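You operate a simulated robot arm through the tools that you are given. There is no shell and no other tool. Be economical: measure what you need, move in short steps, check, and stop when the job is done.

You are at the controls of a simulated robot arm. One attempt, no reset.

TASK
Move both dividers to the blue grooves, then put a module in each end bay.
Fine: the teal module goes by the white square, the brown one by the black square.

Only the result counts: the job must be done as asked and must still hold three seconds after the hand-in. Knocking over, shifting, dropping, spilling or breaking anything else fails it.

THE ROBOT
A 7-joint arm with a two-finger parallel gripper, fixed in place. Base frame: the origin is at the foot of the arm, x ahead of it, y to its left, z up; the work surface is at about z = 0.8. Units: m, rad, N and s.
With the tool pointing down near the work surface it reaches from about 0.22 to 0.74 m from the base axis. Its first joint turns from -2.897 to 2.897 rad. Payload 1.57 kg.
The tool frame sits at the grasp point between the pads (the TCP): z along the fingers, y along the line on which they close. The tips reach 0.03 m beyond it. The gripper opens to 0.11 m. The fingers are 0.024 m wide and 0.012 m thick; the gripper's body (0.048 by 0.112 m) begins 0.078 m behind the TCP.
Orientation is that of the tool frame in the base frame, as a unit quaternion [x, y, z, w]. With the fingers straight down and closing along the base's y, the tool's x points along the base's -x, its y along +y and its z along -z.

THE INTERFACE
- The arm moves only by the tool jog_arm. Its argument "series" is a list of rows, each a list of 7 numbers: the shift along the tool's x, y, z in units of 400 mm (1.0 is 400 mm), then the turn, a rotation vector about the tool's x, y, z in units of 180 degrees (1.0 is 180 degrees), then the gripper command, from -1 (shut) to 1 (fully open), values between in proportion. In form: [[tx, ty, tz, ax, ay, az, hand], ...]. A call has 1 to 20 rows; each row is the pose to reach, as a shift and turn from the pose commanded when the call began, along the tool's axes at that moment. A call with a number of a shift or a turn outside -1 to 1 is refused whole. A row lasts 0.2 s, in which the tool goes at most 0.05 m and 0.15 rad; a call with a longer step from one row to the next is refused whole, and so is a gripper value outside its range. Where a pose cannot be reached the arm comes as near as it can. A force on the tool above 40 N (or 10 N above the force at the start of the call, whichever is more), or a blocked arm, ends the call early, and 0.2 s more pass. The fingers move at their own pace (about 0.045 m/s each) and stop on an object; they squeeze with about 43 N. The grip force told is the motor's: it shows also when the fingers shut on nothing. Time passes only in rows, and 0.2 s behind the last, so rows that repeat a pose let the fingers close. The reply holds the time, the measured pose of the TCP, the force on the tool along the base axes, the opening and the grip force, in the units named above and with some noise, with the torque about the TCP (base axes, N m) and any sound that the robot's microphone picked up, and new pictures: "show" is both (left out), scene, wrist or none.
- Cameras (640 x 400 px; columns grow to the right, rows downward): "scene" is fixed at [0.397, 0.4989, 1.3874]; the picture's right is [-0.40, 0.92, 0.00], its down [0.82, 0.36, -0.44] and it looks along [-0.40, -0.18, -0.90] (base axes); focal length 319 px, centre (320, 200). "wrist" rides on the gripper at [0.07, 0.016, -0.141] in the tool frame; the picture's right is [-0.23, 0.97, 0.00], its down [-0.86, -0.20, -0.48] and it looks along [-0.47, -0.11, 0.88] (tool axes); focal length 222 px, centre (320, 200). There is no depth. A picture from a camera that has moved, and an enlarged one, comes with that camera's place and axes in the base frame and with its lens.
- move_column(by): slides the trunk up (or, below 0, down) by that many m; the arm rides with it, the base frame stays. It gives what a move gives, with no picture.
- close_up(camera, box): a new picture of the part [left, top, right, bottom] of that camera's present view, enlarged. It takes no simulated time.
- close_job(): hands the job in; it is judged then, once.

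Work in short steps. Places have to be worked out from the pictures, the camera data and where the tool is seen: move nearer, look again, correct. Check each grasp and each placing, and mend what went wrong. You have 120 turns and 200 pictures in all, those below and enlarged ones among them. Open the gripper and draw the arm clear of the work before you hand the job in, unless the task says otherwise; then end with one line.

The tools are called after "Request:" as a command line: name --pt "numbers of a row" for each row, then --argument value for the rest, lists and objects as JSON in quotes. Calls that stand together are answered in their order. jog_arm: Moves the arm, as the interface text tells. Its arguments: {"type":"object","properties":{"series":{"type":"array"},"show":{"type":"string","enum":["both","scene","wrist","none"]}},"required":["series"]} The other tools are called the same way: move_column (by) slides the trunk up or down; close_up (camera, box) takes an enlarged picture of a part of a camera's view; close_job () hands the job in.

At the start:

```text
time_s: 0.0
tool_pos: [0.2787, 0.3502, 1.1051]
tool_rot: [0.001, 1.0, 0.0, 0.001]
force: [0.0, -0.6, 0.4]
wrist_torque: [0.0, -0.02, -0.03]
grip_width: 0.11
gripper_force: 0.1
trunk travel left (down, up): [-0.5, 0.09]
```

scene: 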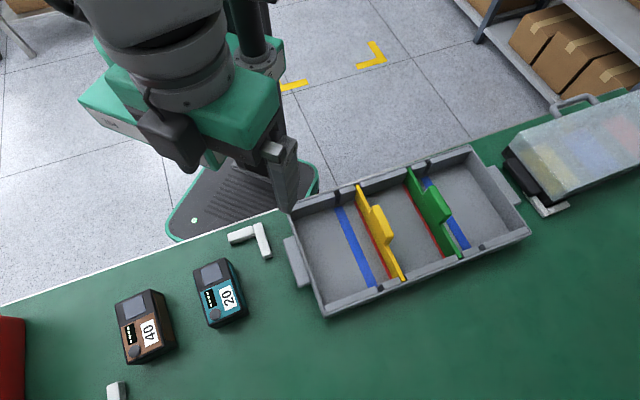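
wrist: 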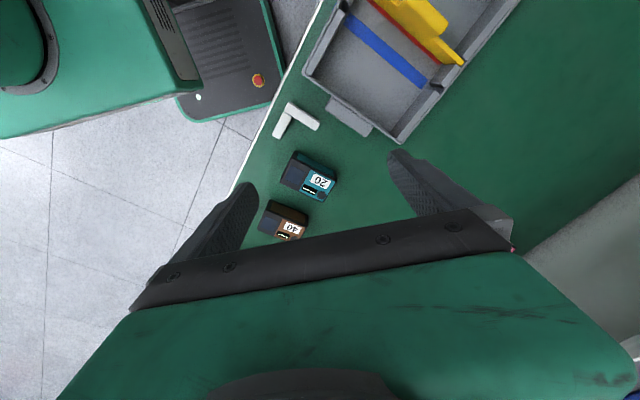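

I'll start by enlarging the scene around the box and the modules to find the squares and the groove positions.

Request:
close_up --camera "scene" --box '[270, 130, 550, 330]'

Request:
close_up --camera "scene" --box '[80, 200, 320, 400]'

```text
2.00 times, centred on (410, 230) of scene
camera zoom: at [0.397, 0.4989, 1.3874], right [-0.4, 0.92, 0.0], down [0.82, 0.36, -0.44], along [-0.4, -0.18, -0.9], focal length 638 px, centre (140, 140)
```

zoom: 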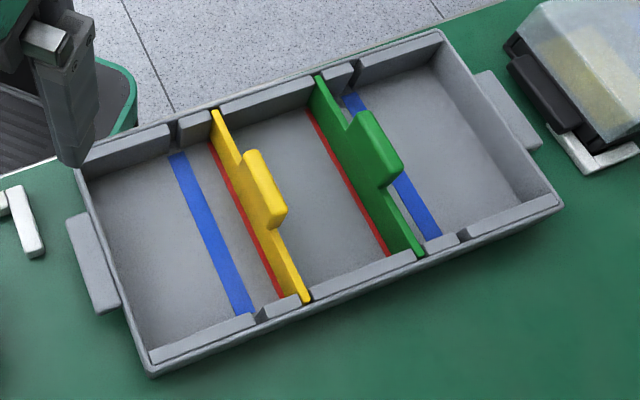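

```text
2.00 times, centred on (200, 300) of scene
camera zoom: at [0.397, 0.4989, 1.3874], right [-0.4, 0.92, 0.0], down [0.82, 0.36, -0.44], along [-0.4, -0.18, -0.9], focal length 638 px, centre (560, 0)
```

zoom: 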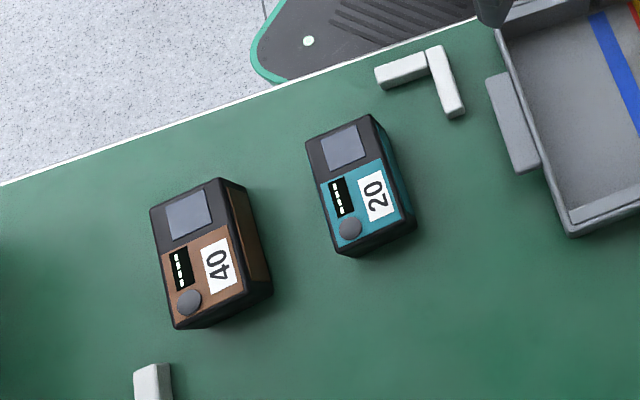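

No square is visible from here, so they may be on faces hidden from this camera. I'll move the tool over the box and turn it 45° to line up with it, then look with the wrist camera.

Request:
jog_arm --pt "0.058 0.0846 0 0 0 -0.0417 1" --pt "0.116 0.169 0 0 0 -0.0833 1" --pt "0.174 0.254 0 0 0 -0.125 1" --pt "0.232 0.338 0 0 0 -0.1667 1" --pt "0.29 0.423 0 0 0 -0.2083 1" --pt "0.3475 0.5075 0 0 0 -0.25 1"

```text
time_s: 1.4
tool_pos: [0.1398, 0.5529, 1.105]
tool_rot: [-0.384, 0.923, -0.001, 0.0]
force: [-0.3, -0.2, 0.4]
wrist_torque: [0.0, 0.0, 0.02]
grip_width: 0.1098
gripper_force: 0.1
trunk travel left (down, up): [-0.5, 0.09]
camera wrist: at [0.0787, 0.5149, 1.2471], right [-0.53, 0.85, 0.0], down [0.74, 0.47, 0.48], along [0.41, 0.25, -0.88], focal length 222 px, centre (320, 200)
```

scene: 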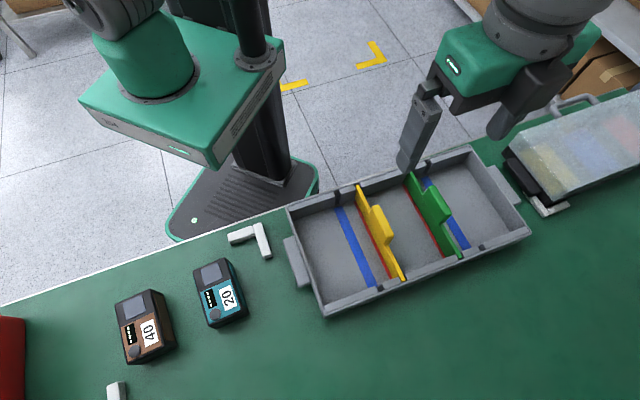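
wrist: 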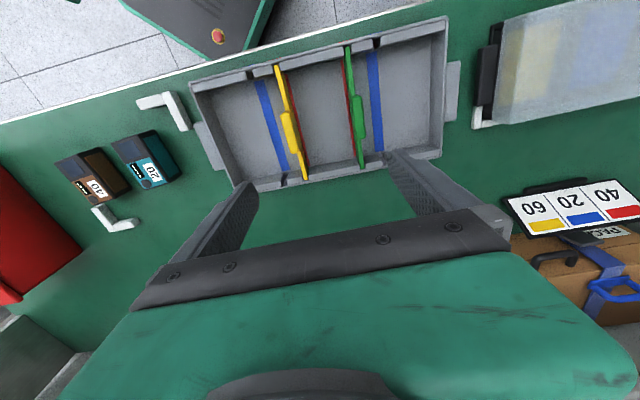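

The wrist view shows a card in the distance, but I still can't make out the squares. I'll enlarge the box and the card.

Request:
close_up --camera "wrist" --box '[180, 0, 480, 190]'

Request:
close_up --camera "wrist" --box '[480, 120, 640, 300]'

```text
2.11 times, centred on (330, 95) of wrist
camera zoom: at [0.0787, 0.5149, 1.2471], right [-0.53, 0.85, 0.0], down [0.74, 0.47, 0.48], along [0.41, 0.25, -0.88], focal length 468 px, centre (299, 421)
```

zoom: 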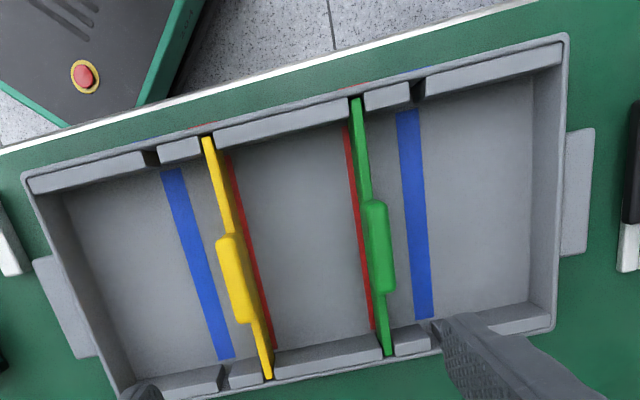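

```text
2.22 times, centred on (560, 210) of wrist
camera zoom: at [0.0787, 0.5149, 1.2471], right [-0.53, 0.85, 0.0], down [0.74, 0.47, 0.48], along [0.41, 0.25, -0.88], focal length 494 px, centre (-213, 178)
```

zoom: 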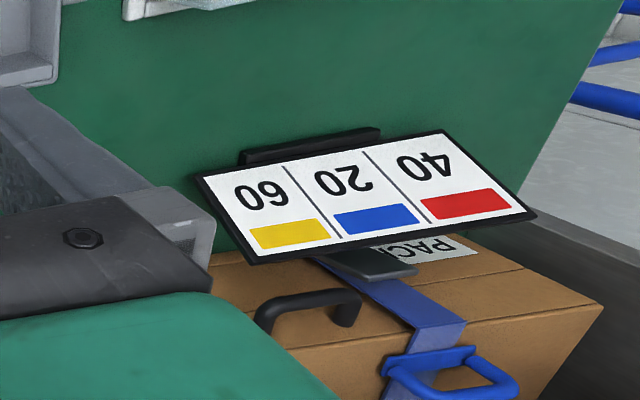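

No squares on the inside faces, so they're probably on the outside. I'll back the tool toward the robot and lower it to see the near outer wall.

Request:
jog_arm --pt "0.09 0 0.06 0 0 0 1" --pt "0.18 0 0.12 0 0 0 1" --pt "0.27 0 0.18 0 0 0 1" --pt "0.36 0 0.24 0 0 0 1" --pt "0.42 0 0.3 0 0 0 1" --show "wrist"

```text
time_s: 2.6
tool_pos: [0.0215, 0.4337, 0.9853]
tool_rot: [-0.383, 0.924, 0.0, 0.0]
force: [0.6, -0.2, 0.7]
wrist_torque: [-0.02, 0.0, 0.01]
grip_width: 0.1096
gripper_force: 0.1
trunk travel left (down, up): [-0.5, 0.09]
camera wrist: at [-0.0395, 0.3959, 1.1268], right [-0.53, 0.85, 0.0], down [0.75, 0.46, 0.48], along [0.41, 0.25, -0.88], focal length 222 px, centre (320, 200)
```

wrist: 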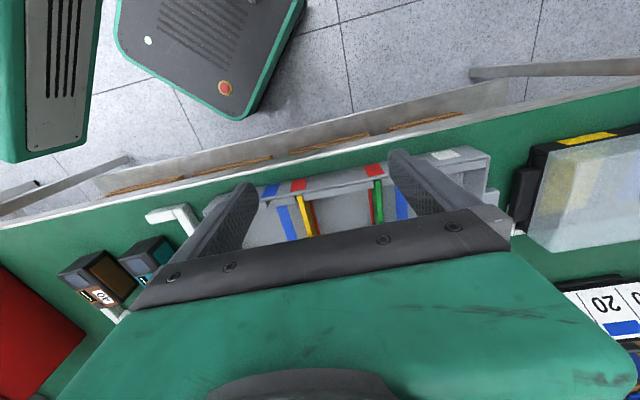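

The near outer wall carries coloured marks, and there's a pale square near its right end. I'll enlarge that part.

Request:
close_up --camera "wrist" --box '[190, 130, 510, 250]'

```text
2.00 times, centred on (350, 190) of wrist
camera zoom: at [-0.0395, 0.3959, 1.1268], right [-0.53, 0.85, 0.0], down [0.75, 0.46, 0.48], along [0.41, 0.25, -0.88], focal length 444 px, centre (260, 220)
```

zoom: 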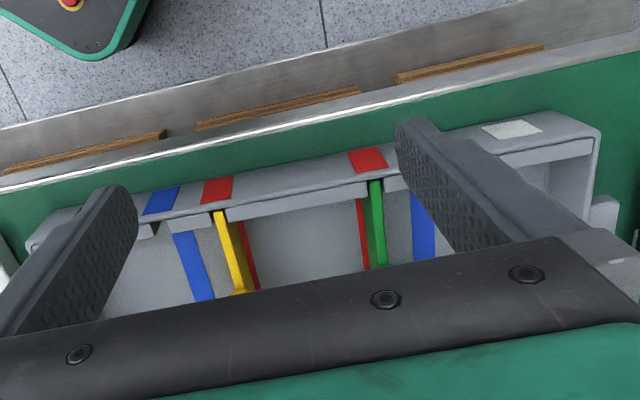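

The white square is at the right (+e1) end bay. I'll shift left to check that the black square is at the other end.

Request:
jog_arm --pt "0.0 -0.1 -0.05 0 0 0 1" --pt "0.0 -0.2 -0.1 0 0 0 1" --pt "0.0 -0.3 -0.1 0 0 0 1" --show "wrist"

```text
time_s: 3.4
tool_pos: [0.1091, 0.3491, 1.0249]
tool_rot: [-0.383, 0.924, 0.0, 0.0]
force: [0.2, 0.1, -0.5]
wrist_torque: [0.0, 0.01, 0.0]
grip_width: 0.11
gripper_force: 0.1
trunk travel left (down, up): [-0.5, 0.09]
camera wrist: at [0.047, 0.3114, 1.1675], right [-0.53, 0.85, 0.0], down [0.74, 0.46, 0.48], along [0.41, 0.25, -0.88], focal length 222 px, centre (320, 200)
```

wrist: 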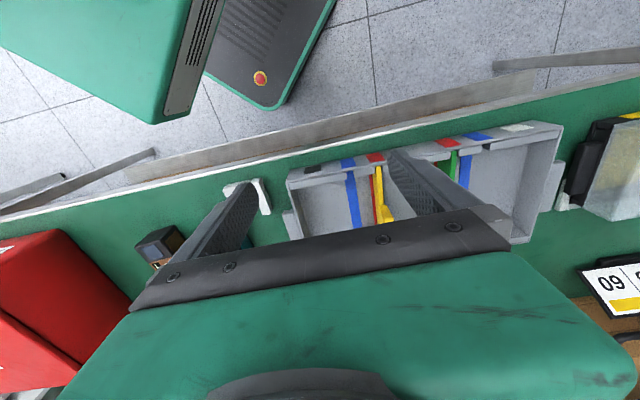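

The black square is at the left end, so brown goes in the left bay and teal in the right. From the two views I get these positions:
- Box yaw: about 44°.
- Yellow handle: about (0.169, 0.514, 0.88).
- Green handle: about (0.094, 0.595, 0.88).
- Blue grooves: 0.0975 m either side of the centre (0.131, 0.556).

I'll move above the yellow handle and check.

Request:
jog_arm --pt "-0.1 0.046 0.02 0 0 0.0017 0.1" --pt "-0.2 0.092 0.04 0 0 0.0034 0.1" --pt "-0.3 0.139 0.06 0 0 0.005 0.1" --pt "-0.3975 0.185 0.0875 0 0 0.0067 0.1" --pt "-0.3975 0.185 0.0875 0 0 0.0067 0.1"

```text
time_s: 4.6
tool_pos: [0.1669, 0.5177, 0.992]
tool_rot: [-0.373, 0.928, 0.0, 0.0]
force: [-0.3, 1.0, -0.3]
wrist_torque: [-0.02, 0.01, 0.0]
grip_width: 0.0605
gripper_force: 0.1
trunk travel left (down, up): [-0.5, 0.09]
camera wrist: at [0.1045, 0.4794, 1.1327], right [-0.51, 0.86, 0.0], down [0.75, 0.45, 0.48], along [0.41, 0.24, -0.88], focal length 222 px, centre (320, 200)
```

scene: 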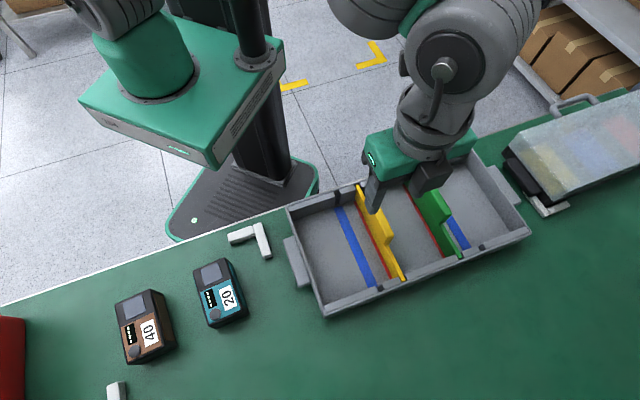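
wrist: 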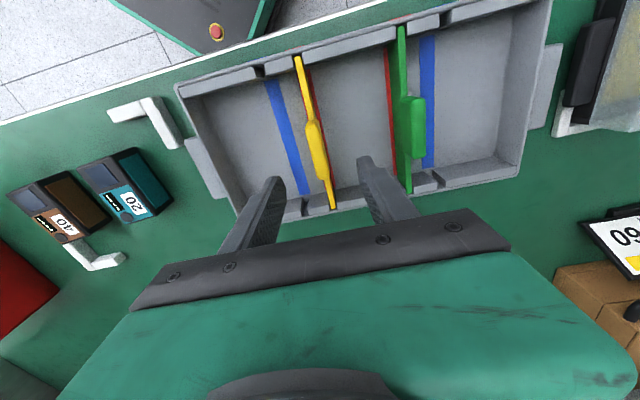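

Next I'll enlarge this view to measure the yellow handle and the grooves.

Request:
close_up --camera "wrist" --box '[240, 20, 440, 220]'

Request:
close_up --camera "scene" --box '[320, 160, 480, 290]'

```text
2.00 times, centred on (340, 120) of wrist
camera zoom: at [0.1045, 0.4794, 1.1327], right [-0.51, 0.86, 0.0], down [0.75, 0.45, 0.48], along [0.41, 0.24, -0.88], focal length 444 px, centre (280, 360)
```

zoom: 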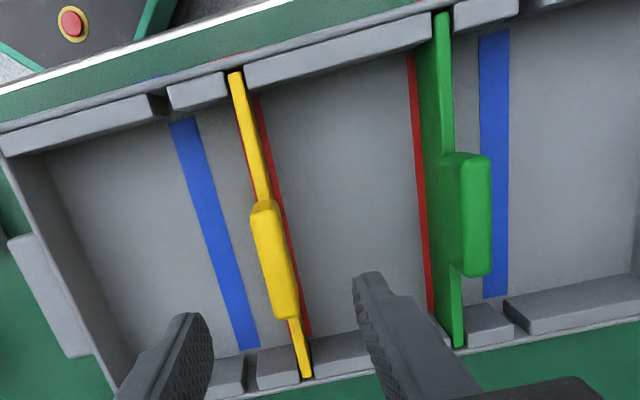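

```text
3.08 times, centred on (400, 225) of scene
camera zoom: at [0.397, 0.4989, 1.3874], right [-0.4, 0.92, 0.0], down [0.82, 0.36, -0.44], along [-0.4, -0.18, -0.9], focal length 981 px, centre (74, 123)
```

zoom: 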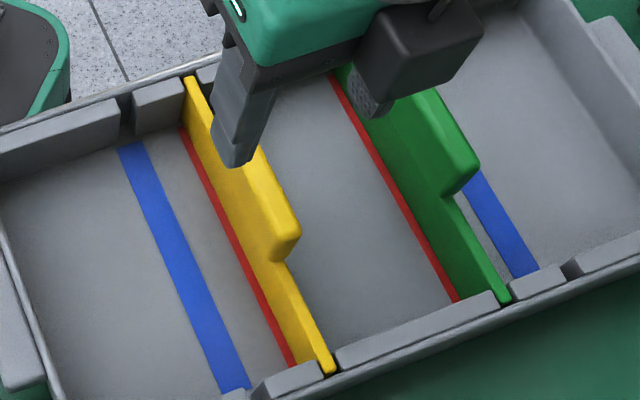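

The handle centre works out to about (0.167, 0.511), which is 5 mm left of the tool. I'll correct that and descend around the handle before closing.

Request:
jog_arm --pt "0.011 -0.012 0.05 0 0 0 0.1" --pt "0.011 -0.012 0.13 0 0 0 0.1" --pt "0.011 -0.012 0.21 0 0 0 0.1" --pt "0.011 -0.012 0.27 0 0 0 0.1" --pt "0.011 -0.012 0.31 0 0 0 0.1"

```text
time_s: 5.8
tool_pos: [0.1677, 0.5094, 0.8651]
tool_rot: [-0.373, 0.928, 0.0, 0.0]
force: [0.3, 0.1, -0.5]
wrist_torque: [0.03, 0.01, -0.01]
grip_width: 0.0604
gripper_force: 0.0
trunk travel left (down, up): [-0.5, 0.09]
camera wrist: at [0.1058, 0.4715, 1.0079], right [-0.51, 0.86, 0.0], down [0.75, 0.45, 0.48], along [0.41, 0.24, -0.88], focal length 222 px, centre (320, 200)
```

scene: 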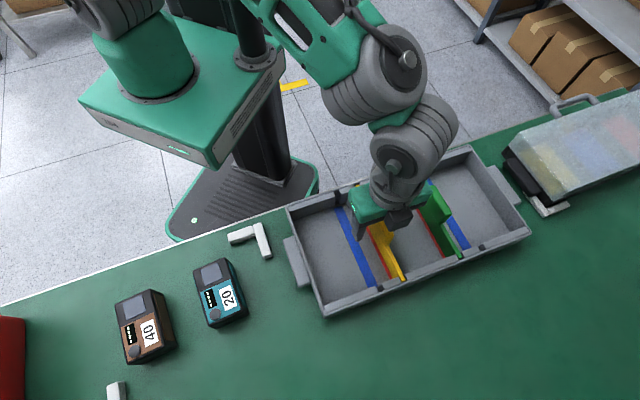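
wrist: 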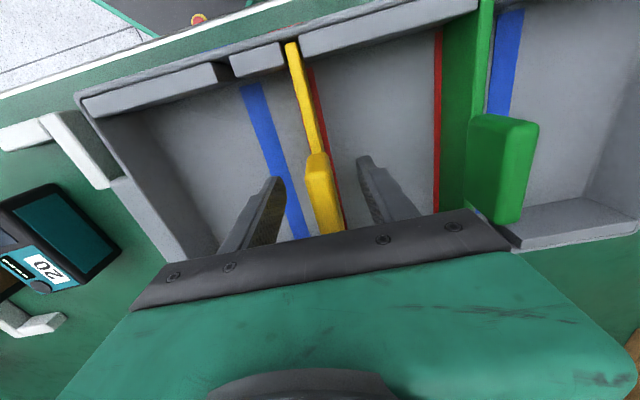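

The handle lies between the fingers. Now I'll close on it.

Request:
jog_arm --pt "0 0 0 0 0 0 -1" --pt "0 0 0 0 0 0 -1" --pt "0 0 0 0 0 0 -1" --pt "0 0 0 0 0 0 -1" --pt "0 0 0 0 0 0 -1" --show "wrist"

Request:
close_up --camera "wrist" --box '[200, 0, 400, 220]'

```text
time_s: 7.0
tool_pos: [0.1664, 0.5101, 0.8675]
tool_rot: [-0.374, 0.927, 0.0, 0.001]
force: [-10.1, 7.0, 1.1]
wrist_torque: [0.14, 0.16, 0.24]
grip_width: 0.0158
gripper_force: 31.1
trunk travel left (down, up): [-0.5, 0.09]
camera wrist: at [0.1048, 0.472, 1.0084], right [-0.51, 0.86, 0.0], down [0.75, 0.45, 0.48], along [0.41, 0.24, -0.88], focal length 222 px, centre (320, 200)
```

wrist: 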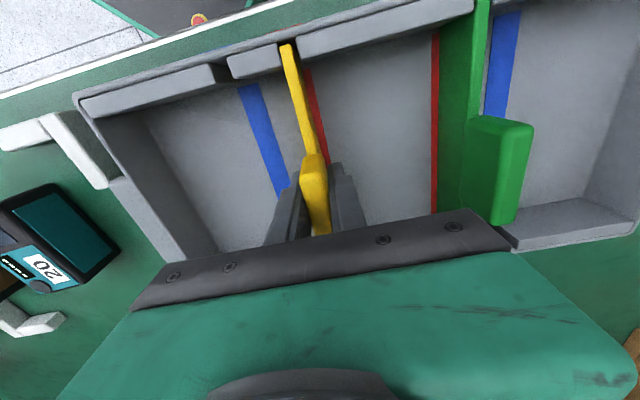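

```text
1.82 times, centred on (300, 110) of wrist
camera zoom: at [0.1048, 0.472, 1.0084], right [-0.51, 0.86, 0.0], down [0.75, 0.45, 0.48], along [0.41, 0.24, -0.88], focal length 404 px, centre (356, 364)
```

zoom: 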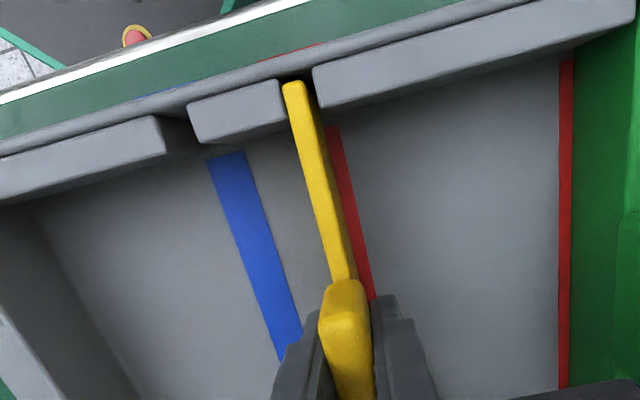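

The handle is held at 16 mm. I'll lift 80 mm straight up and look.

Request:
jog_arm --pt "0 0 -0.04 0 0 0 -1" --pt "0 0 -0.09 0 0 0 -1" --pt "0 0 -0.15 0 0 0 -1" --pt "0 0 -0.2 0 0 0 -1" --pt "0 0 -0.2 0 0 0 -1"

Request:
close_up --camera "wrist" --box '[200, 0, 400, 220]'

Request:
close_up --camera "scene" --box '[300, 160, 460, 310]'

```text
time_s: 8.2
tool_pos: [0.1682, 0.5066, 0.946]
tool_rot: [-0.373, 0.928, -0.001, 0.001]
force: [0.4, -1.0, -1.7]
wrist_torque: [-0.01, 0.0, -0.01]
grip_width: 0.0155
gripper_force: 31.7
trunk travel left (down, up): [-0.5, 0.09]
camera wrist: at [0.1051, 0.4712, 1.0879], right [-0.51, 0.86, 0.0], down [0.76, 0.45, 0.48], along [0.41, 0.24, -0.88], focal length 222 px, centre (320, 200)
```

scene: 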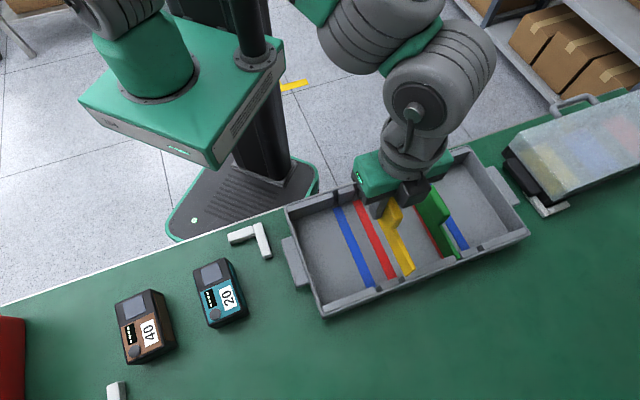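
wrist: 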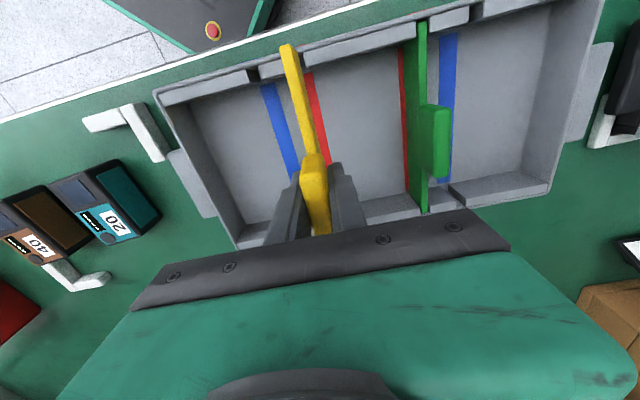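

```text
1.82 times, centred on (300, 110) of wrist
camera zoom: at [0.1051, 0.4712, 1.0879], right [-0.51, 0.86, 0.0], down [0.76, 0.45, 0.48], along [0.41, 0.24, -0.88], focal length 404 px, centre (356, 364)
```

zoom: 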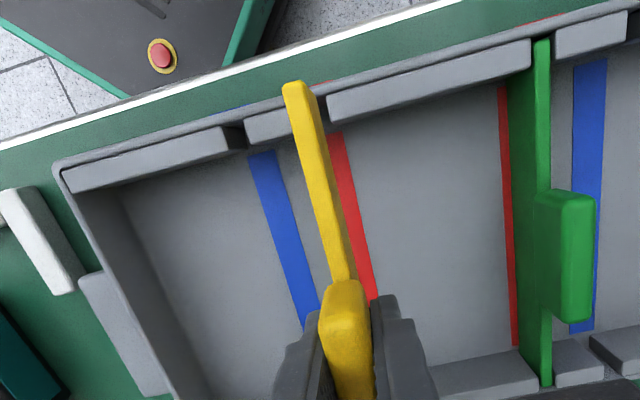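

```text
2.67 times, centred on (380, 235) of scene
camera zoom: at [0.397, 0.4989, 1.3874], right [-0.4, 0.92, 0.0], down [0.82, 0.36, -0.44], along [-0.4, -0.18, -0.9], focal length 850 px, centre (160, 107)
```

zoom: 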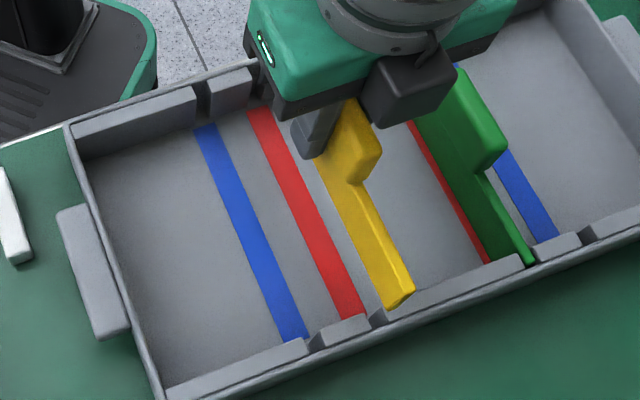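

The yellow divider is clear of the rim and the red groove is empty. Spacing between grooves is about 43 mm. I'll shift about 39 mm toward the blue groove, lower a little, then fine-tune by sight.

Request:
jog_arm --pt "0 -0.05 0 0 0 0 -1" --pt "0 -0.0975 0 0 0 0 -1" --pt "0 -0.0975 0.05 0 0 0 -1" --pt "0 -0.0975 0.05 0 0 0 -1" --show "none"

Request:
close_up --camera "wrist" --box '[220, 0, 380, 160]'

Request:
close_up --camera "scene" --box '[310, 170, 430, 310]'

```text
time_s: 9.2
tool_pos: [0.1939, 0.4795, 0.9257]
tool_rot: [-0.373, 0.928, -0.001, 0.001]
force: [0.4, 0.9, -2.0]
wrist_torque: [0.03, 0.03, -0.01]
grip_width: 0.0155
gripper_force: 31.4
trunk travel left (down, up): [-0.5, 0.09]
```

```text
2.50 times, centred on (300, 80) of wrist
camera zoom: at [0.1319, 0.4429, 1.068], right [-0.51, 0.86, 0.0], down [0.75, 0.45, 0.48], along [0.41, 0.24, -0.88], focal length 555 px, centre (370, 500)
```

zoom: 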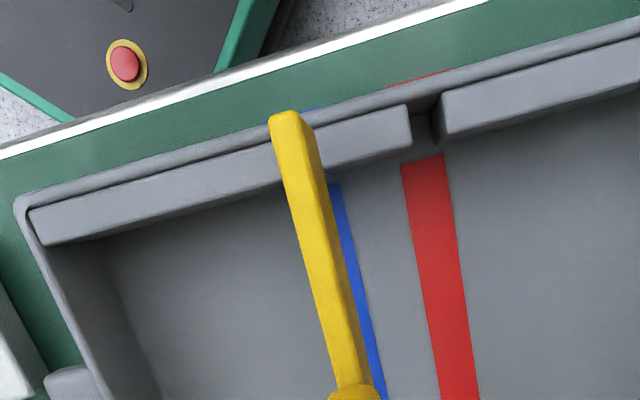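

```text
2.86 times, centred on (370, 240) of scene
camera zoom: at [0.397, 0.4989, 1.3874], right [-0.4, 0.92, 0.0], down [0.82, 0.36, -0.44], along [-0.4, -0.18, -0.9], focal length 911 px, centre (177, 86)
```

zoom: 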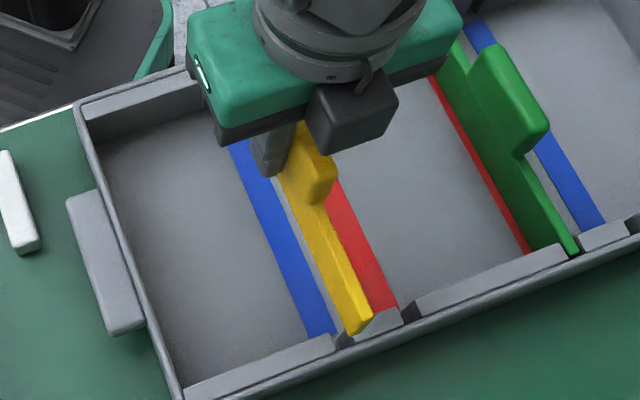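

Projecting both onto the tool frame, the plate needs another 4.4 mm toward the groove, and the angle matches. I'll shift and lower in small steps.

Request:
jog_arm --pt "0 -0.011 0 0 0 0 -1" --pt "0 -0.011 0 0 0 0 -1" --pt "0 -0.011 0.02 0 0 0 -1" --pt "0 -0.011 0.04 0 0 0 -1" --pt "0 -0.011 0.06 0 0 0 -1" --pt "0 -0.011 0.075 0 0 0 -1" --show "none"

Request:
close_up --camera "wrist" --box '[220, 0, 380, 160]'

Request:
close_up --camera "scene" --box '[310, 170, 430, 310]'

```text
time_s: 10.6
tool_pos: [0.1974, 0.4766, 0.8971]
tool_rot: [-0.372, 0.928, -0.001, 0.001]
force: [-0.6, -0.2, -2.3]
wrist_torque: [0.0, 0.01, 0.0]
grip_width: 0.0157
gripper_force: 31.1
trunk travel left (down, up): [-0.5, 0.09]
```

```text
2.50 times, centred on (300, 80) of wrist
camera zoom: at [0.1351, 0.44, 1.0384], right [-0.51, 0.86, 0.0], down [0.75, 0.45, 0.48], along [0.41, 0.24, -0.88], focal length 555 px, centre (370, 500)
```

zoom: 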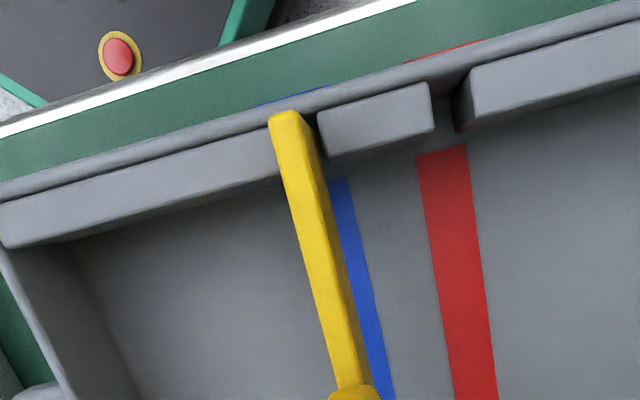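

```text
2.86 times, centred on (370, 240) of scene
camera zoom: at [0.397, 0.4989, 1.3874], right [-0.4, 0.92, 0.0], down [0.82, 0.36, -0.44], along [-0.4, -0.18, -0.9], focal length 911 px, centre (177, 86)
```

zoom: 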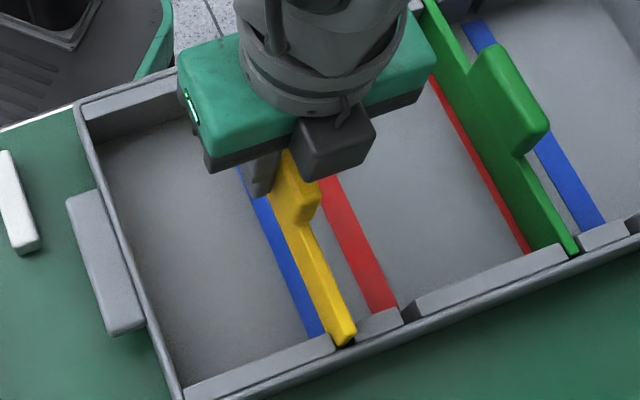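

No contact force, and the divider sits over the blue slot at both ends. I'll lower the remaining 30 mm gently.

Request:
jog_arm --pt "0 0 0.02 0 0 0 -1" --pt "0 0 0.04 0 0 0 -1" --pt "0 0 0.06 0 0 0 -1" --pt "0 0 0.0725 0 0 0 -1" --show "none"

Request:
close_up --camera "wrist" --box '[220, 0, 380, 160]'

Request:
close_up --camera "scene" --box '[310, 170, 430, 310]'

```text
time_s: 11.6
tool_pos: [0.1972, 0.4769, 0.8675]
tool_rot: [-0.373, 0.928, -0.001, -0.001]
force: [0.7, 0.0, -1.1]
wrist_torque: [0.02, 0.05, 0.03]
grip_width: 0.0156
gripper_force: 30.9
trunk travel left (down, up): [-0.5, 0.09]
```

```text
2.50 times, centred on (300, 80) of wrist
camera zoom: at [0.1353, 0.4403, 1.0093], right [-0.51, 0.86, 0.0], down [0.75, 0.45, 0.48], along [0.41, 0.24, -0.88], focal length 555 px, centre (370, 500)
```

zoom: 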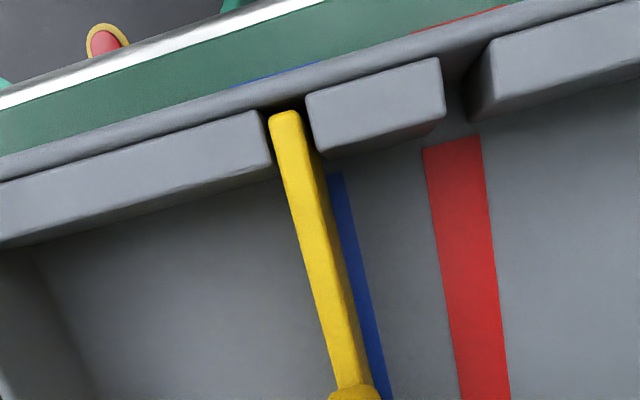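

```text
2.86 times, centred on (370, 240) of scene
camera zoom: at [0.397, 0.4989, 1.3874], right [-0.4, 0.92, 0.0], down [0.82, 0.36, -0.44], along [-0.4, -0.18, -0.9], focal length 911 px, centre (177, 86)
```

zoom: 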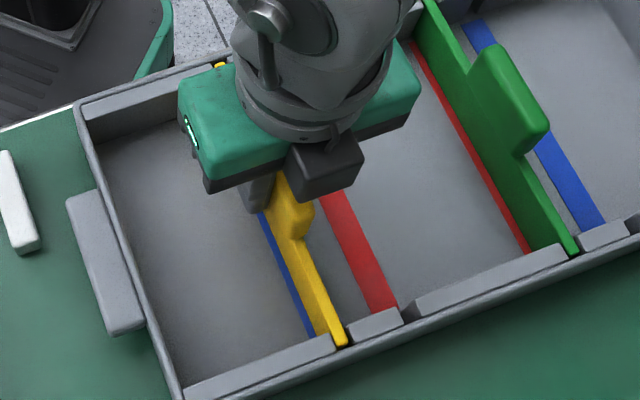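

It's in the slot. I'll ease down a couple of millimetres to feel for the bottom.

Request:
jog_arm --pt "0 0 0.004 0 0 0 -1" --pt "0 0 0.008 0 0 0 -1" --pt "0 0 0.008 0 0 0 -1" --show "none"

```text
time_s: 12.4
tool_pos: [0.1973, 0.4774, 0.8665]
tool_rot: [-0.373, 0.928, 0.001, 0.002]
force: [-0.6, 0.9, 14.3]
wrist_torque: [-0.6, 0.6, 0.01]
grip_width: 0.0154
gripper_force: 31.0
trunk travel left (down, up): [-0.5, 0.09]
```

Bottomed out at 14 N. I'll release, rise, and move over to the green divider.

Request:
jog_arm --pt "0 0 0.004 0 0 0 0.1" --pt "0 0 0 0 0 0 0.1" --pt "0 0 0 0 0 0 0.1" --pt "0 0 -0.1 0 0 0 0.1" --pt "0 0 -0.2 0 0 0 0.1" --pt "0 0 -0.3125 0 0 0 0.1" --pt "0 0.1 -0.3125 0 0 0 0.1" --pt "0 0.2 -0.3125 0 0 0 0.1" --pt "0 0.3 -0.3125 0 0 0 0.1" --pt "0 0.385 -0.3125 0 0 0 0.1" --pt "0 0.385 -0.3125 0 0 0 0.1"

Request:
close_up --camera "wrist" --box '[180, 20, 420, 220]'

```text
time_s: 14.8
tool_pos: [0.0897, 0.588, 0.9883]
tool_rot: [-0.373, 0.928, -0.001, 0.001]
force: [0.4, -0.3, 0.2]
wrist_torque: [0.0, -0.04, -0.01]
grip_width: 0.0605
gripper_force: 0.0
trunk travel left (down, up): [-0.5, 0.09]
camera wrist: at [0.0274, 0.5511, 1.1301], right [-0.51, 0.86, 0.0], down [0.75, 0.45, 0.48], along [0.41, 0.24, -0.88], focal length 222 px, centre (320, 200)
```

scene: 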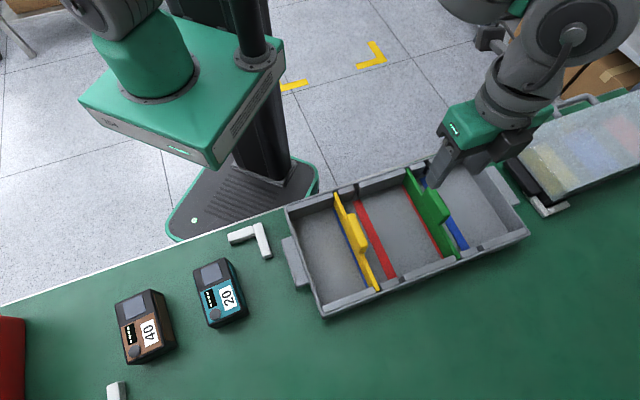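
wrist: 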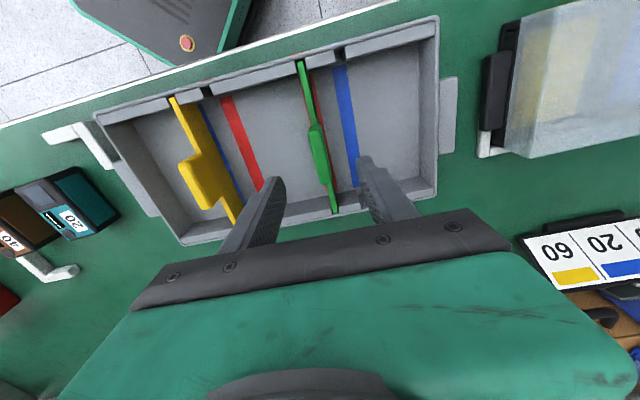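

```text
2.00 times, centred on (300, 120) of wrist
camera zoom: at [0.0274, 0.5511, 1.1301], right [-0.51, 0.86, 0.0], down [0.75, 0.45, 0.48], along [0.41, 0.24, -0.88], focal length 444 px, centre (360, 360)
```

zoom: 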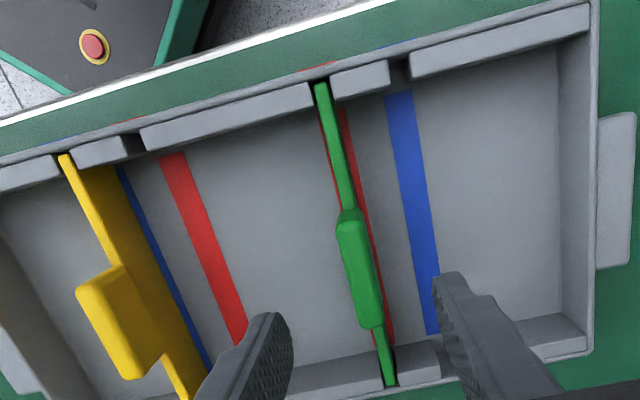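

Green is in its red slot, with the handle about 3.5 mm left and 5 mm forward of the tool. I'll descend and grip it.

Request:
jog_arm --pt "-0.0125 -0.009 0.05 0 0 0 0.1" --pt "-0.0125 -0.009 0.13 0 0 0 0.1" --pt "-0.0125 -0.009 0.21 0 0 0 0.1" --pt "-0.0125 -0.009 0.26 0 0 0 0.1" --pt "-0.0125 -0.009 0.3025 0 0 0 0.1" --pt "-0.0125 -0.009 0.3025 0 0 0 -1" --pt "-0.0125 -0.009 0.3025 0 0 0 -1" --pt "-0.0125 -0.009 0.3025 0 0 0 -1" --pt "-0.0125 -0.009 0.3025 0 0 0 -1" --show "none"

Request:
close_up --camera "wrist" --box '[240, 0, 400, 160]'

```text
time_s: 16.8
tool_pos: [0.0956, 0.5891, 0.8682]
tool_rot: [-0.374, 0.928, 0.0, 0.0]
force: [-5.9, 7.7, -1.0]
wrist_torque: [0.25, -0.05, 0.07]
grip_width: 0.0157
gripper_force: 25.5
trunk travel left (down, up): [-0.5, 0.09]
```

```text
2.50 times, centred on (320, 80) of wrist
camera zoom: at [0.0334, 0.5528, 1.0097], right [-0.51, 0.86, 0.0], down [0.75, 0.45, 0.48], along [0.41, 0.25, -0.88], focal length 555 px, centre (320, 500)
```

zoom: 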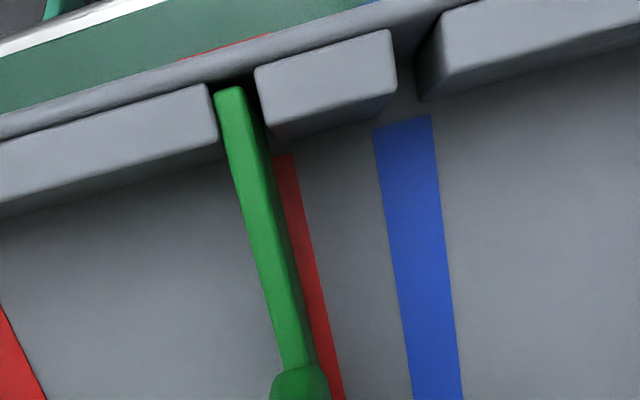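

Gripped. I'll lift 80 mm, shift 45 mm right, lower 30 mm, and compare with the groove.

Request:
jog_arm --pt "0 0 -0.04 0 0 0 -1" --pt "0 0 -0.09 0 0 0 -1" --pt "0 0 -0.15 0 0 0 -1" --pt "0 0 -0.2 0 0 0 -1" --pt "0 0.06 -0.2 0 0 0 -1" --pt "0 0.1125 -0.2 0 0 0 -1" --pt "0 0.1125 -0.15 0 0 0 -1" --pt "0 0.1125 -0.15 0 0 0 -1" --show "none"

Request:
close_up --camera "wrist" --box '[240, 0, 400, 160]'

Request:
close_up --camera "scene" --box '[390, 140, 510, 280]'

```text
time_s: 18.6
tool_pos: [0.0639, 0.6216, 0.9275]
tool_rot: [-0.373, 0.928, -0.001, 0.001]
force: [-0.7, -0.1, -1.5]
wrist_torque: [0.02, 0.0, 0.03]
grip_width: 0.0157
gripper_force: 31.2
trunk travel left (down, up): [-0.5, 0.09]
```

```text
2.50 times, centred on (320, 80) of wrist
camera zoom: at [0.0029, 0.5846, 1.0692], right [-0.51, 0.86, 0.0], down [0.75, 0.45, 0.48], along [0.41, 0.24, -0.88], focal length 555 px, centre (320, 500)
```

zoom: 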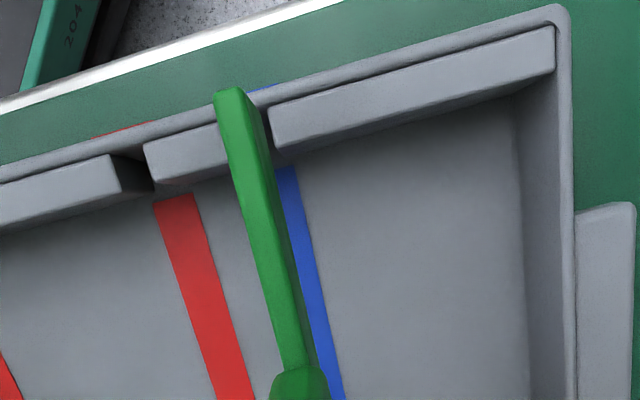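

```text
2.86 times, centred on (450, 210) of scene
camera zoom: at [0.397, 0.4989, 1.3874], right [-0.4, 0.92, 0.0], down [0.82, 0.36, -0.44], along [-0.4, -0.18, -0.9], focal length 911 px, centre (-51, 171)
```

zoom: 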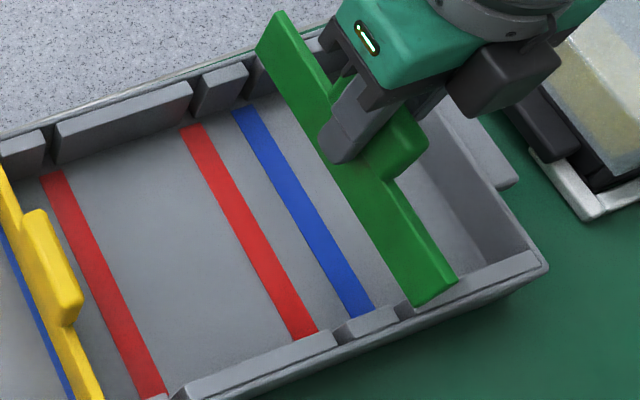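

The plate lines up with the blue groove to within a millimetre. Lowering.

Request:
jog_arm --pt "0 0 0.03 0 0 0 -1" --pt "0 0 0.06 0 0 0 -1" --pt "0 0 0.09 0 0 0 -1" --pt "0 0 0.115 0 0 0 -1" --pt "0 0 0.14 0 0 0 -1" --pt "0 0 0.153 0 0 0 -1" --pt "0 0 0.157 0 0 0 -1" --pt "0 0 0.157 0 0 0 -1" --show "none"

Request:
close_up --camera "wrist" --box '[240, 0, 400, 160]'

Request:
close_up --camera "scene" --box '[390, 140, 510, 280]'

```text
time_s: 20.4
tool_pos: [0.0653, 0.6224, 0.8683]
tool_rot: [-0.374, 0.928, 0.002, 0.001]
force: [0.2, -1.5, 19.0]
wrist_torque: [-0.51, 0.42, 0.0]
grip_width: 0.0159
gripper_force: 31.1
trunk travel left (down, up): [-0.5, 0.09]
```

```text
2.50 times, centred on (320, 80) of wrist
camera zoom: at [0.003, 0.5839, 1.0094], right [-0.51, 0.86, 0.0], down [0.75, 0.45, 0.48], along [0.41, 0.25, -0.88], focal length 555 px, centre (320, 500)
```

zoom: 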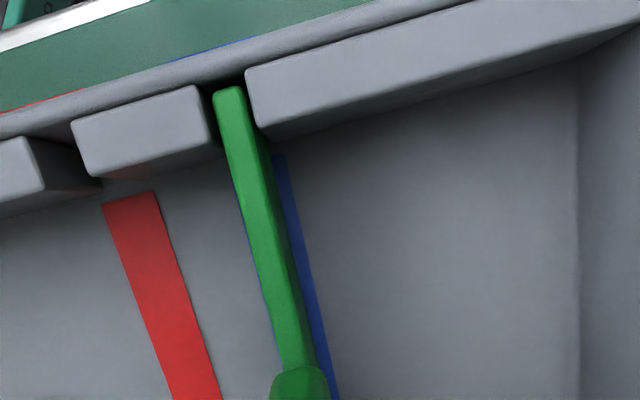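

```text
2.86 times, centred on (450, 210) of scene
camera zoom: at [0.397, 0.4989, 1.3874], right [-0.4, 0.92, 0.0], down [0.82, 0.36, -0.44], along [-0.4, -0.18, -0.9], focal length 911 px, centre (-51, 171)
```

zoom: 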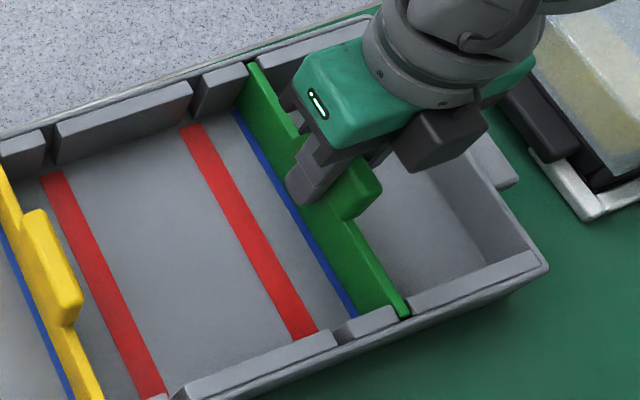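

Green is seated in its blue groove. I'll release, rise, and travel to the modules.

Request:
jog_arm --pt "0 0 -0.008 0 0 0 0.1" --pt "0 0 -0.008 0 0 0 0.1" --pt "0 0 -0.008 0 0 0 0.1" --pt "0 0 -0.1 0 0 0 0.5" --pt "0 0 -0.2 0 0 0 1" --pt "0 0 -0.3 0 0 0 1" --pt "0 -0.1 -0.4 0 0 0 1" --pt "0 -0.21 -0.4 0 0 0 1" --pt "0 -0.32 -0.4 0 0 0 1" --pt "0 -0.43 -0.4 0 0 0 1" --pt "0 -0.54 -0.4 0 0 0 1" --pt "0 -0.65 -0.4 0 0 0 1" --pt "0 -0.76 -0.4 0 0 0 1" --pt "0 -0.87 -0.4 0 0 0 1" --pt "0 -0.97 -0.4 0 0 0 1" --pt "0 -0.97 -0.4 0 0 0 1"

Request:
close_up --camera "scene" --box '[270, 130, 550, 330]'

```text
refused: row 7 steps farther than a row can; nothing moved
```

```text
2.00 times, centred on (410, 230) of scene
camera zoom: at [0.397, 0.4989, 1.3874], right [-0.4, 0.92, 0.0], down [0.82, 0.36, -0.44], along [-0.4, -0.18, -0.9], focal length 638 px, centre (140, 140)
```

zoom: 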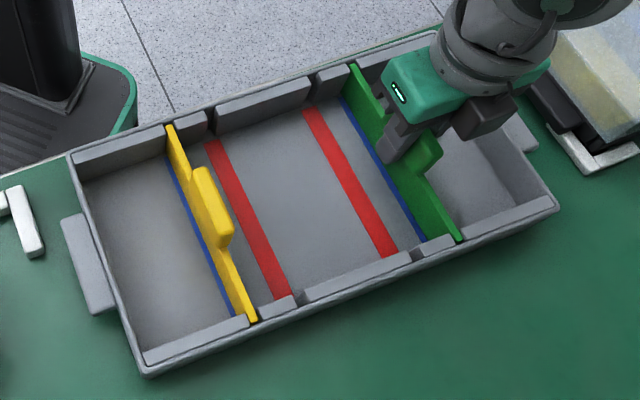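

One row stepped too far, so the call was refused and nothing moved. I'll resend it with a smaller diagonal step.

Request:
jog_arm --pt "0 0 -0.008 0 0 0 0.1" --pt "0 0 -0.008 0 0 0 0.1" --pt "0 0 -0.008 0 0 0 0.1" --pt "0 0 -0.1 0 0 0 0.5" --pt "0 0 -0.2 0 0 0 1" --pt "0 0 -0.3 0 0 0 1" --pt "0 0 -0.4 0 0 0 1" --pt "0 -0.11 -0.4 0 0 0 1" --pt "0 -0.22 -0.4 0 0 0 1" --pt "0 -0.33 -0.4 0 0 0 1" --pt "0 -0.44 -0.4 0 0 0 1" --pt "0 -0.55 -0.4 0 0 0 1" --pt "0 -0.66 -0.4 0 0 0 1" --pt "0 -0.77 -0.4 0 0 0 1" --pt "0 -0.88 -0.4 0 0 0 1" --pt "0 -0.97 -0.4 0 0 0 1" --pt "0 -0.97 -0.4 0 0 0 1"

Request:
close_up --camera "scene" --box '[270, 130, 550, 330]'

```text
time_s: 24.0
tool_pos: [0.334, 0.3411, 1.0258]
tool_rot: [-0.374, 0.927, 0.0, 0.0]
force: [-1.0, -0.1, -0.2]
wrist_torque: [-0.05, 0.02, 0.0]
grip_width: 0.1101
gripper_force: 0.1
trunk travel left (down, up): [-0.5, 0.09]
camera wrist: at [0.2721, 0.304, 1.1679], right [-0.51, 0.86, 0.0], down [0.75, 0.45, 0.48], along [0.41, 0.24, -0.88], focal length 222 px, centre (320, 200)
```

scene: 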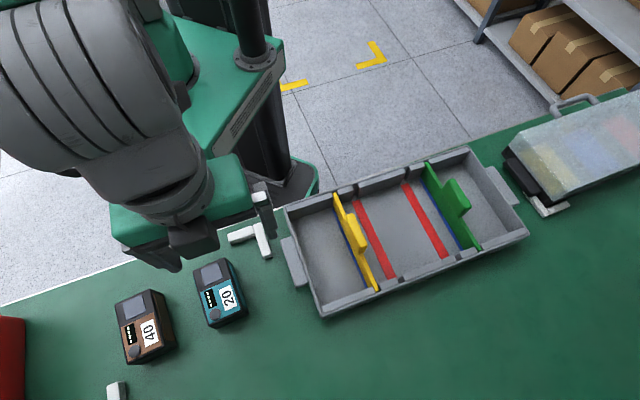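
wrist: 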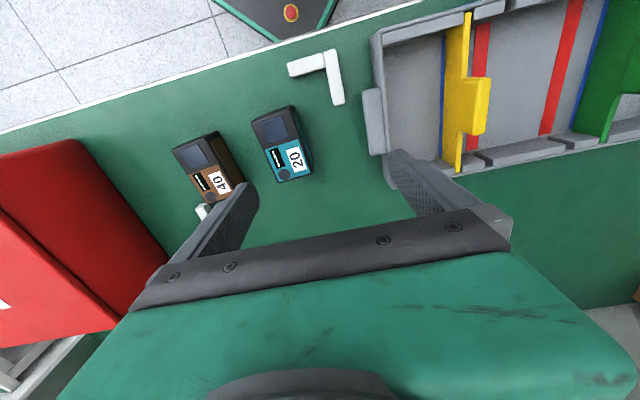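

```text
2.00 times, centred on (410, 230) of scene
camera zoom: at [0.397, 0.4989, 1.3874], right [-0.4, 0.92, 0.0], down [0.82, 0.36, -0.44], along [-0.4, -0.18, -0.9], focal length 638 px, centre (140, 140)
```

zoom: 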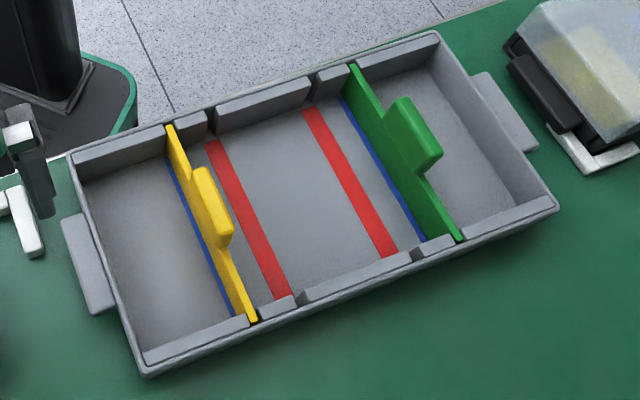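

Both dividers are seated in the blue grooves. Now I'll measure the teal module from the wrist view.

Request:
close_up --camera "wrist" --box '[160, 90, 340, 220]'

Request:
close_up --camera "scene" --box '[90, 240, 270, 380]'

```text
3.08 times, centred on (250, 155) of wrist
camera zoom: at [0.2721, 0.304, 1.1679], right [-0.51, 0.86, 0.0], down [0.75, 0.45, 0.48], along [0.41, 0.24, -0.88], focal length 684 px, centre (535, 338)
```

zoom: 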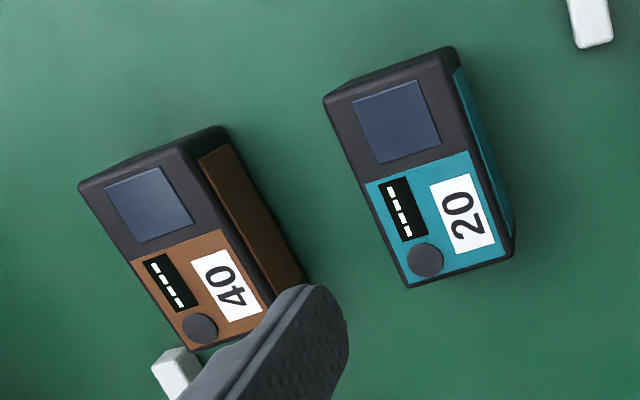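

```text
2.86 times, centred on (180, 310) of scene
camera zoom: at [0.397, 0.4989, 1.3874], right [-0.4, 0.92, 0.0], down [0.82, 0.36, -0.44], along [-0.4, -0.18, -0.9], focal length 911 px, centre (720, -114)
```

zoom: 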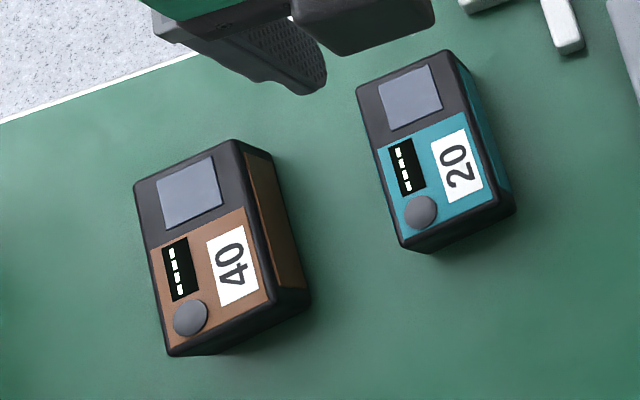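

The teal module is about 0.052 x 0.094 m, its top is near z 0.857, its centre is about (0.374, 0.303), and it sits within a few degrees of the box's angle. The bay has more room front to back, so I'll turn the tool 90° and grip along the module's length.

Request:
jog_arm --pt "0 -0.012 0 0 0 -0.043 1" --pt "0 -0.024 0 0 0 -0.086 1" --pt "0 -0.036 0 0 0 -0.129 1" --pt "0 -0.048 0 0 0 -0.172 1" --pt "0 -0.06 0 0 0 -0.215 1" --pt "0 -0.072 0 0 0 -0.258 1" --pt "0 -0.084 0 0 0 -0.301 1" --pt "0 -0.096 0 0 0 -0.344 1" --pt "0 -0.108 0 0 0 -0.387 1" --pt "0 -0.12 0 0 0 -0.43 1" --pt "-0.003 -0.13 0 0 0 -0.473 1" --pt "-0.006 -0.138 0 0 0 -0.513 1" --pt "-0.006 -0.138 0 0 0 -0.513 1"

```text
time_s: 26.8
tool_pos: [0.3738, 0.3033, 1.0266]
tool_rot: [0.928, -0.373, 0.0, 0.0]
force: [0.0, -0.4, -0.5]
wrist_torque: [-0.03, -0.02, -0.01]
grip_width: 0.1098
gripper_force: 0.0
trunk travel left (down, up): [-0.5, 0.09]
camera wrist: at [0.4126, 0.2425, 1.1679], right [-0.84, -0.55, 0.0], down [-0.48, 0.74, 0.48], along [-0.26, 0.4, -0.88], focal length 222 px, centre (320, 200)
```

scene: 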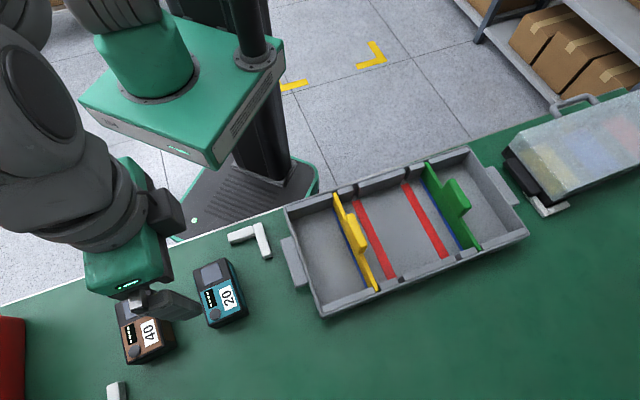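
wrist: 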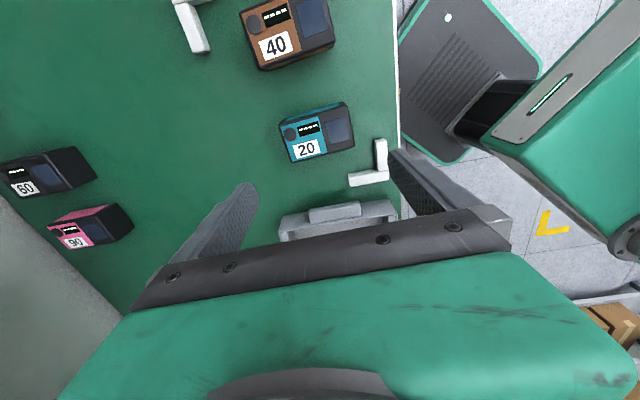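

The tool is turned, and two other modules (60 and 90) are visible further off. I'll enlarge the teal one to refine its position.

Request:
close_up --camera "wrist" --box '[240, 80, 400, 180]'

```text
4.00 times, centred on (320, 130) of wrist
camera zoom: at [0.4126, 0.2425, 1.1679], right [-0.84, -0.55, 0.0], down [-0.48, 0.74, 0.48], along [-0.26, 0.4, -0.88], focal length 888 px, centre (320, 480)
```

zoom: 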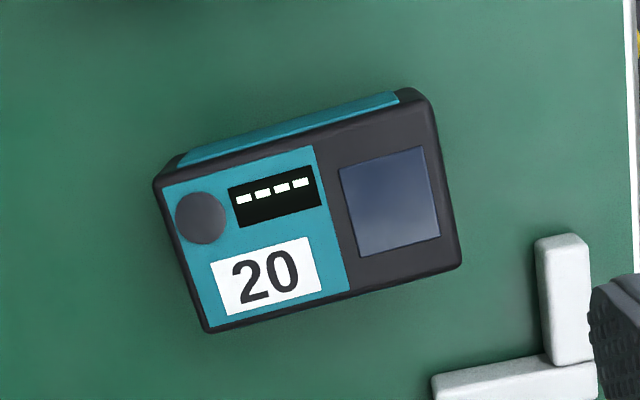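

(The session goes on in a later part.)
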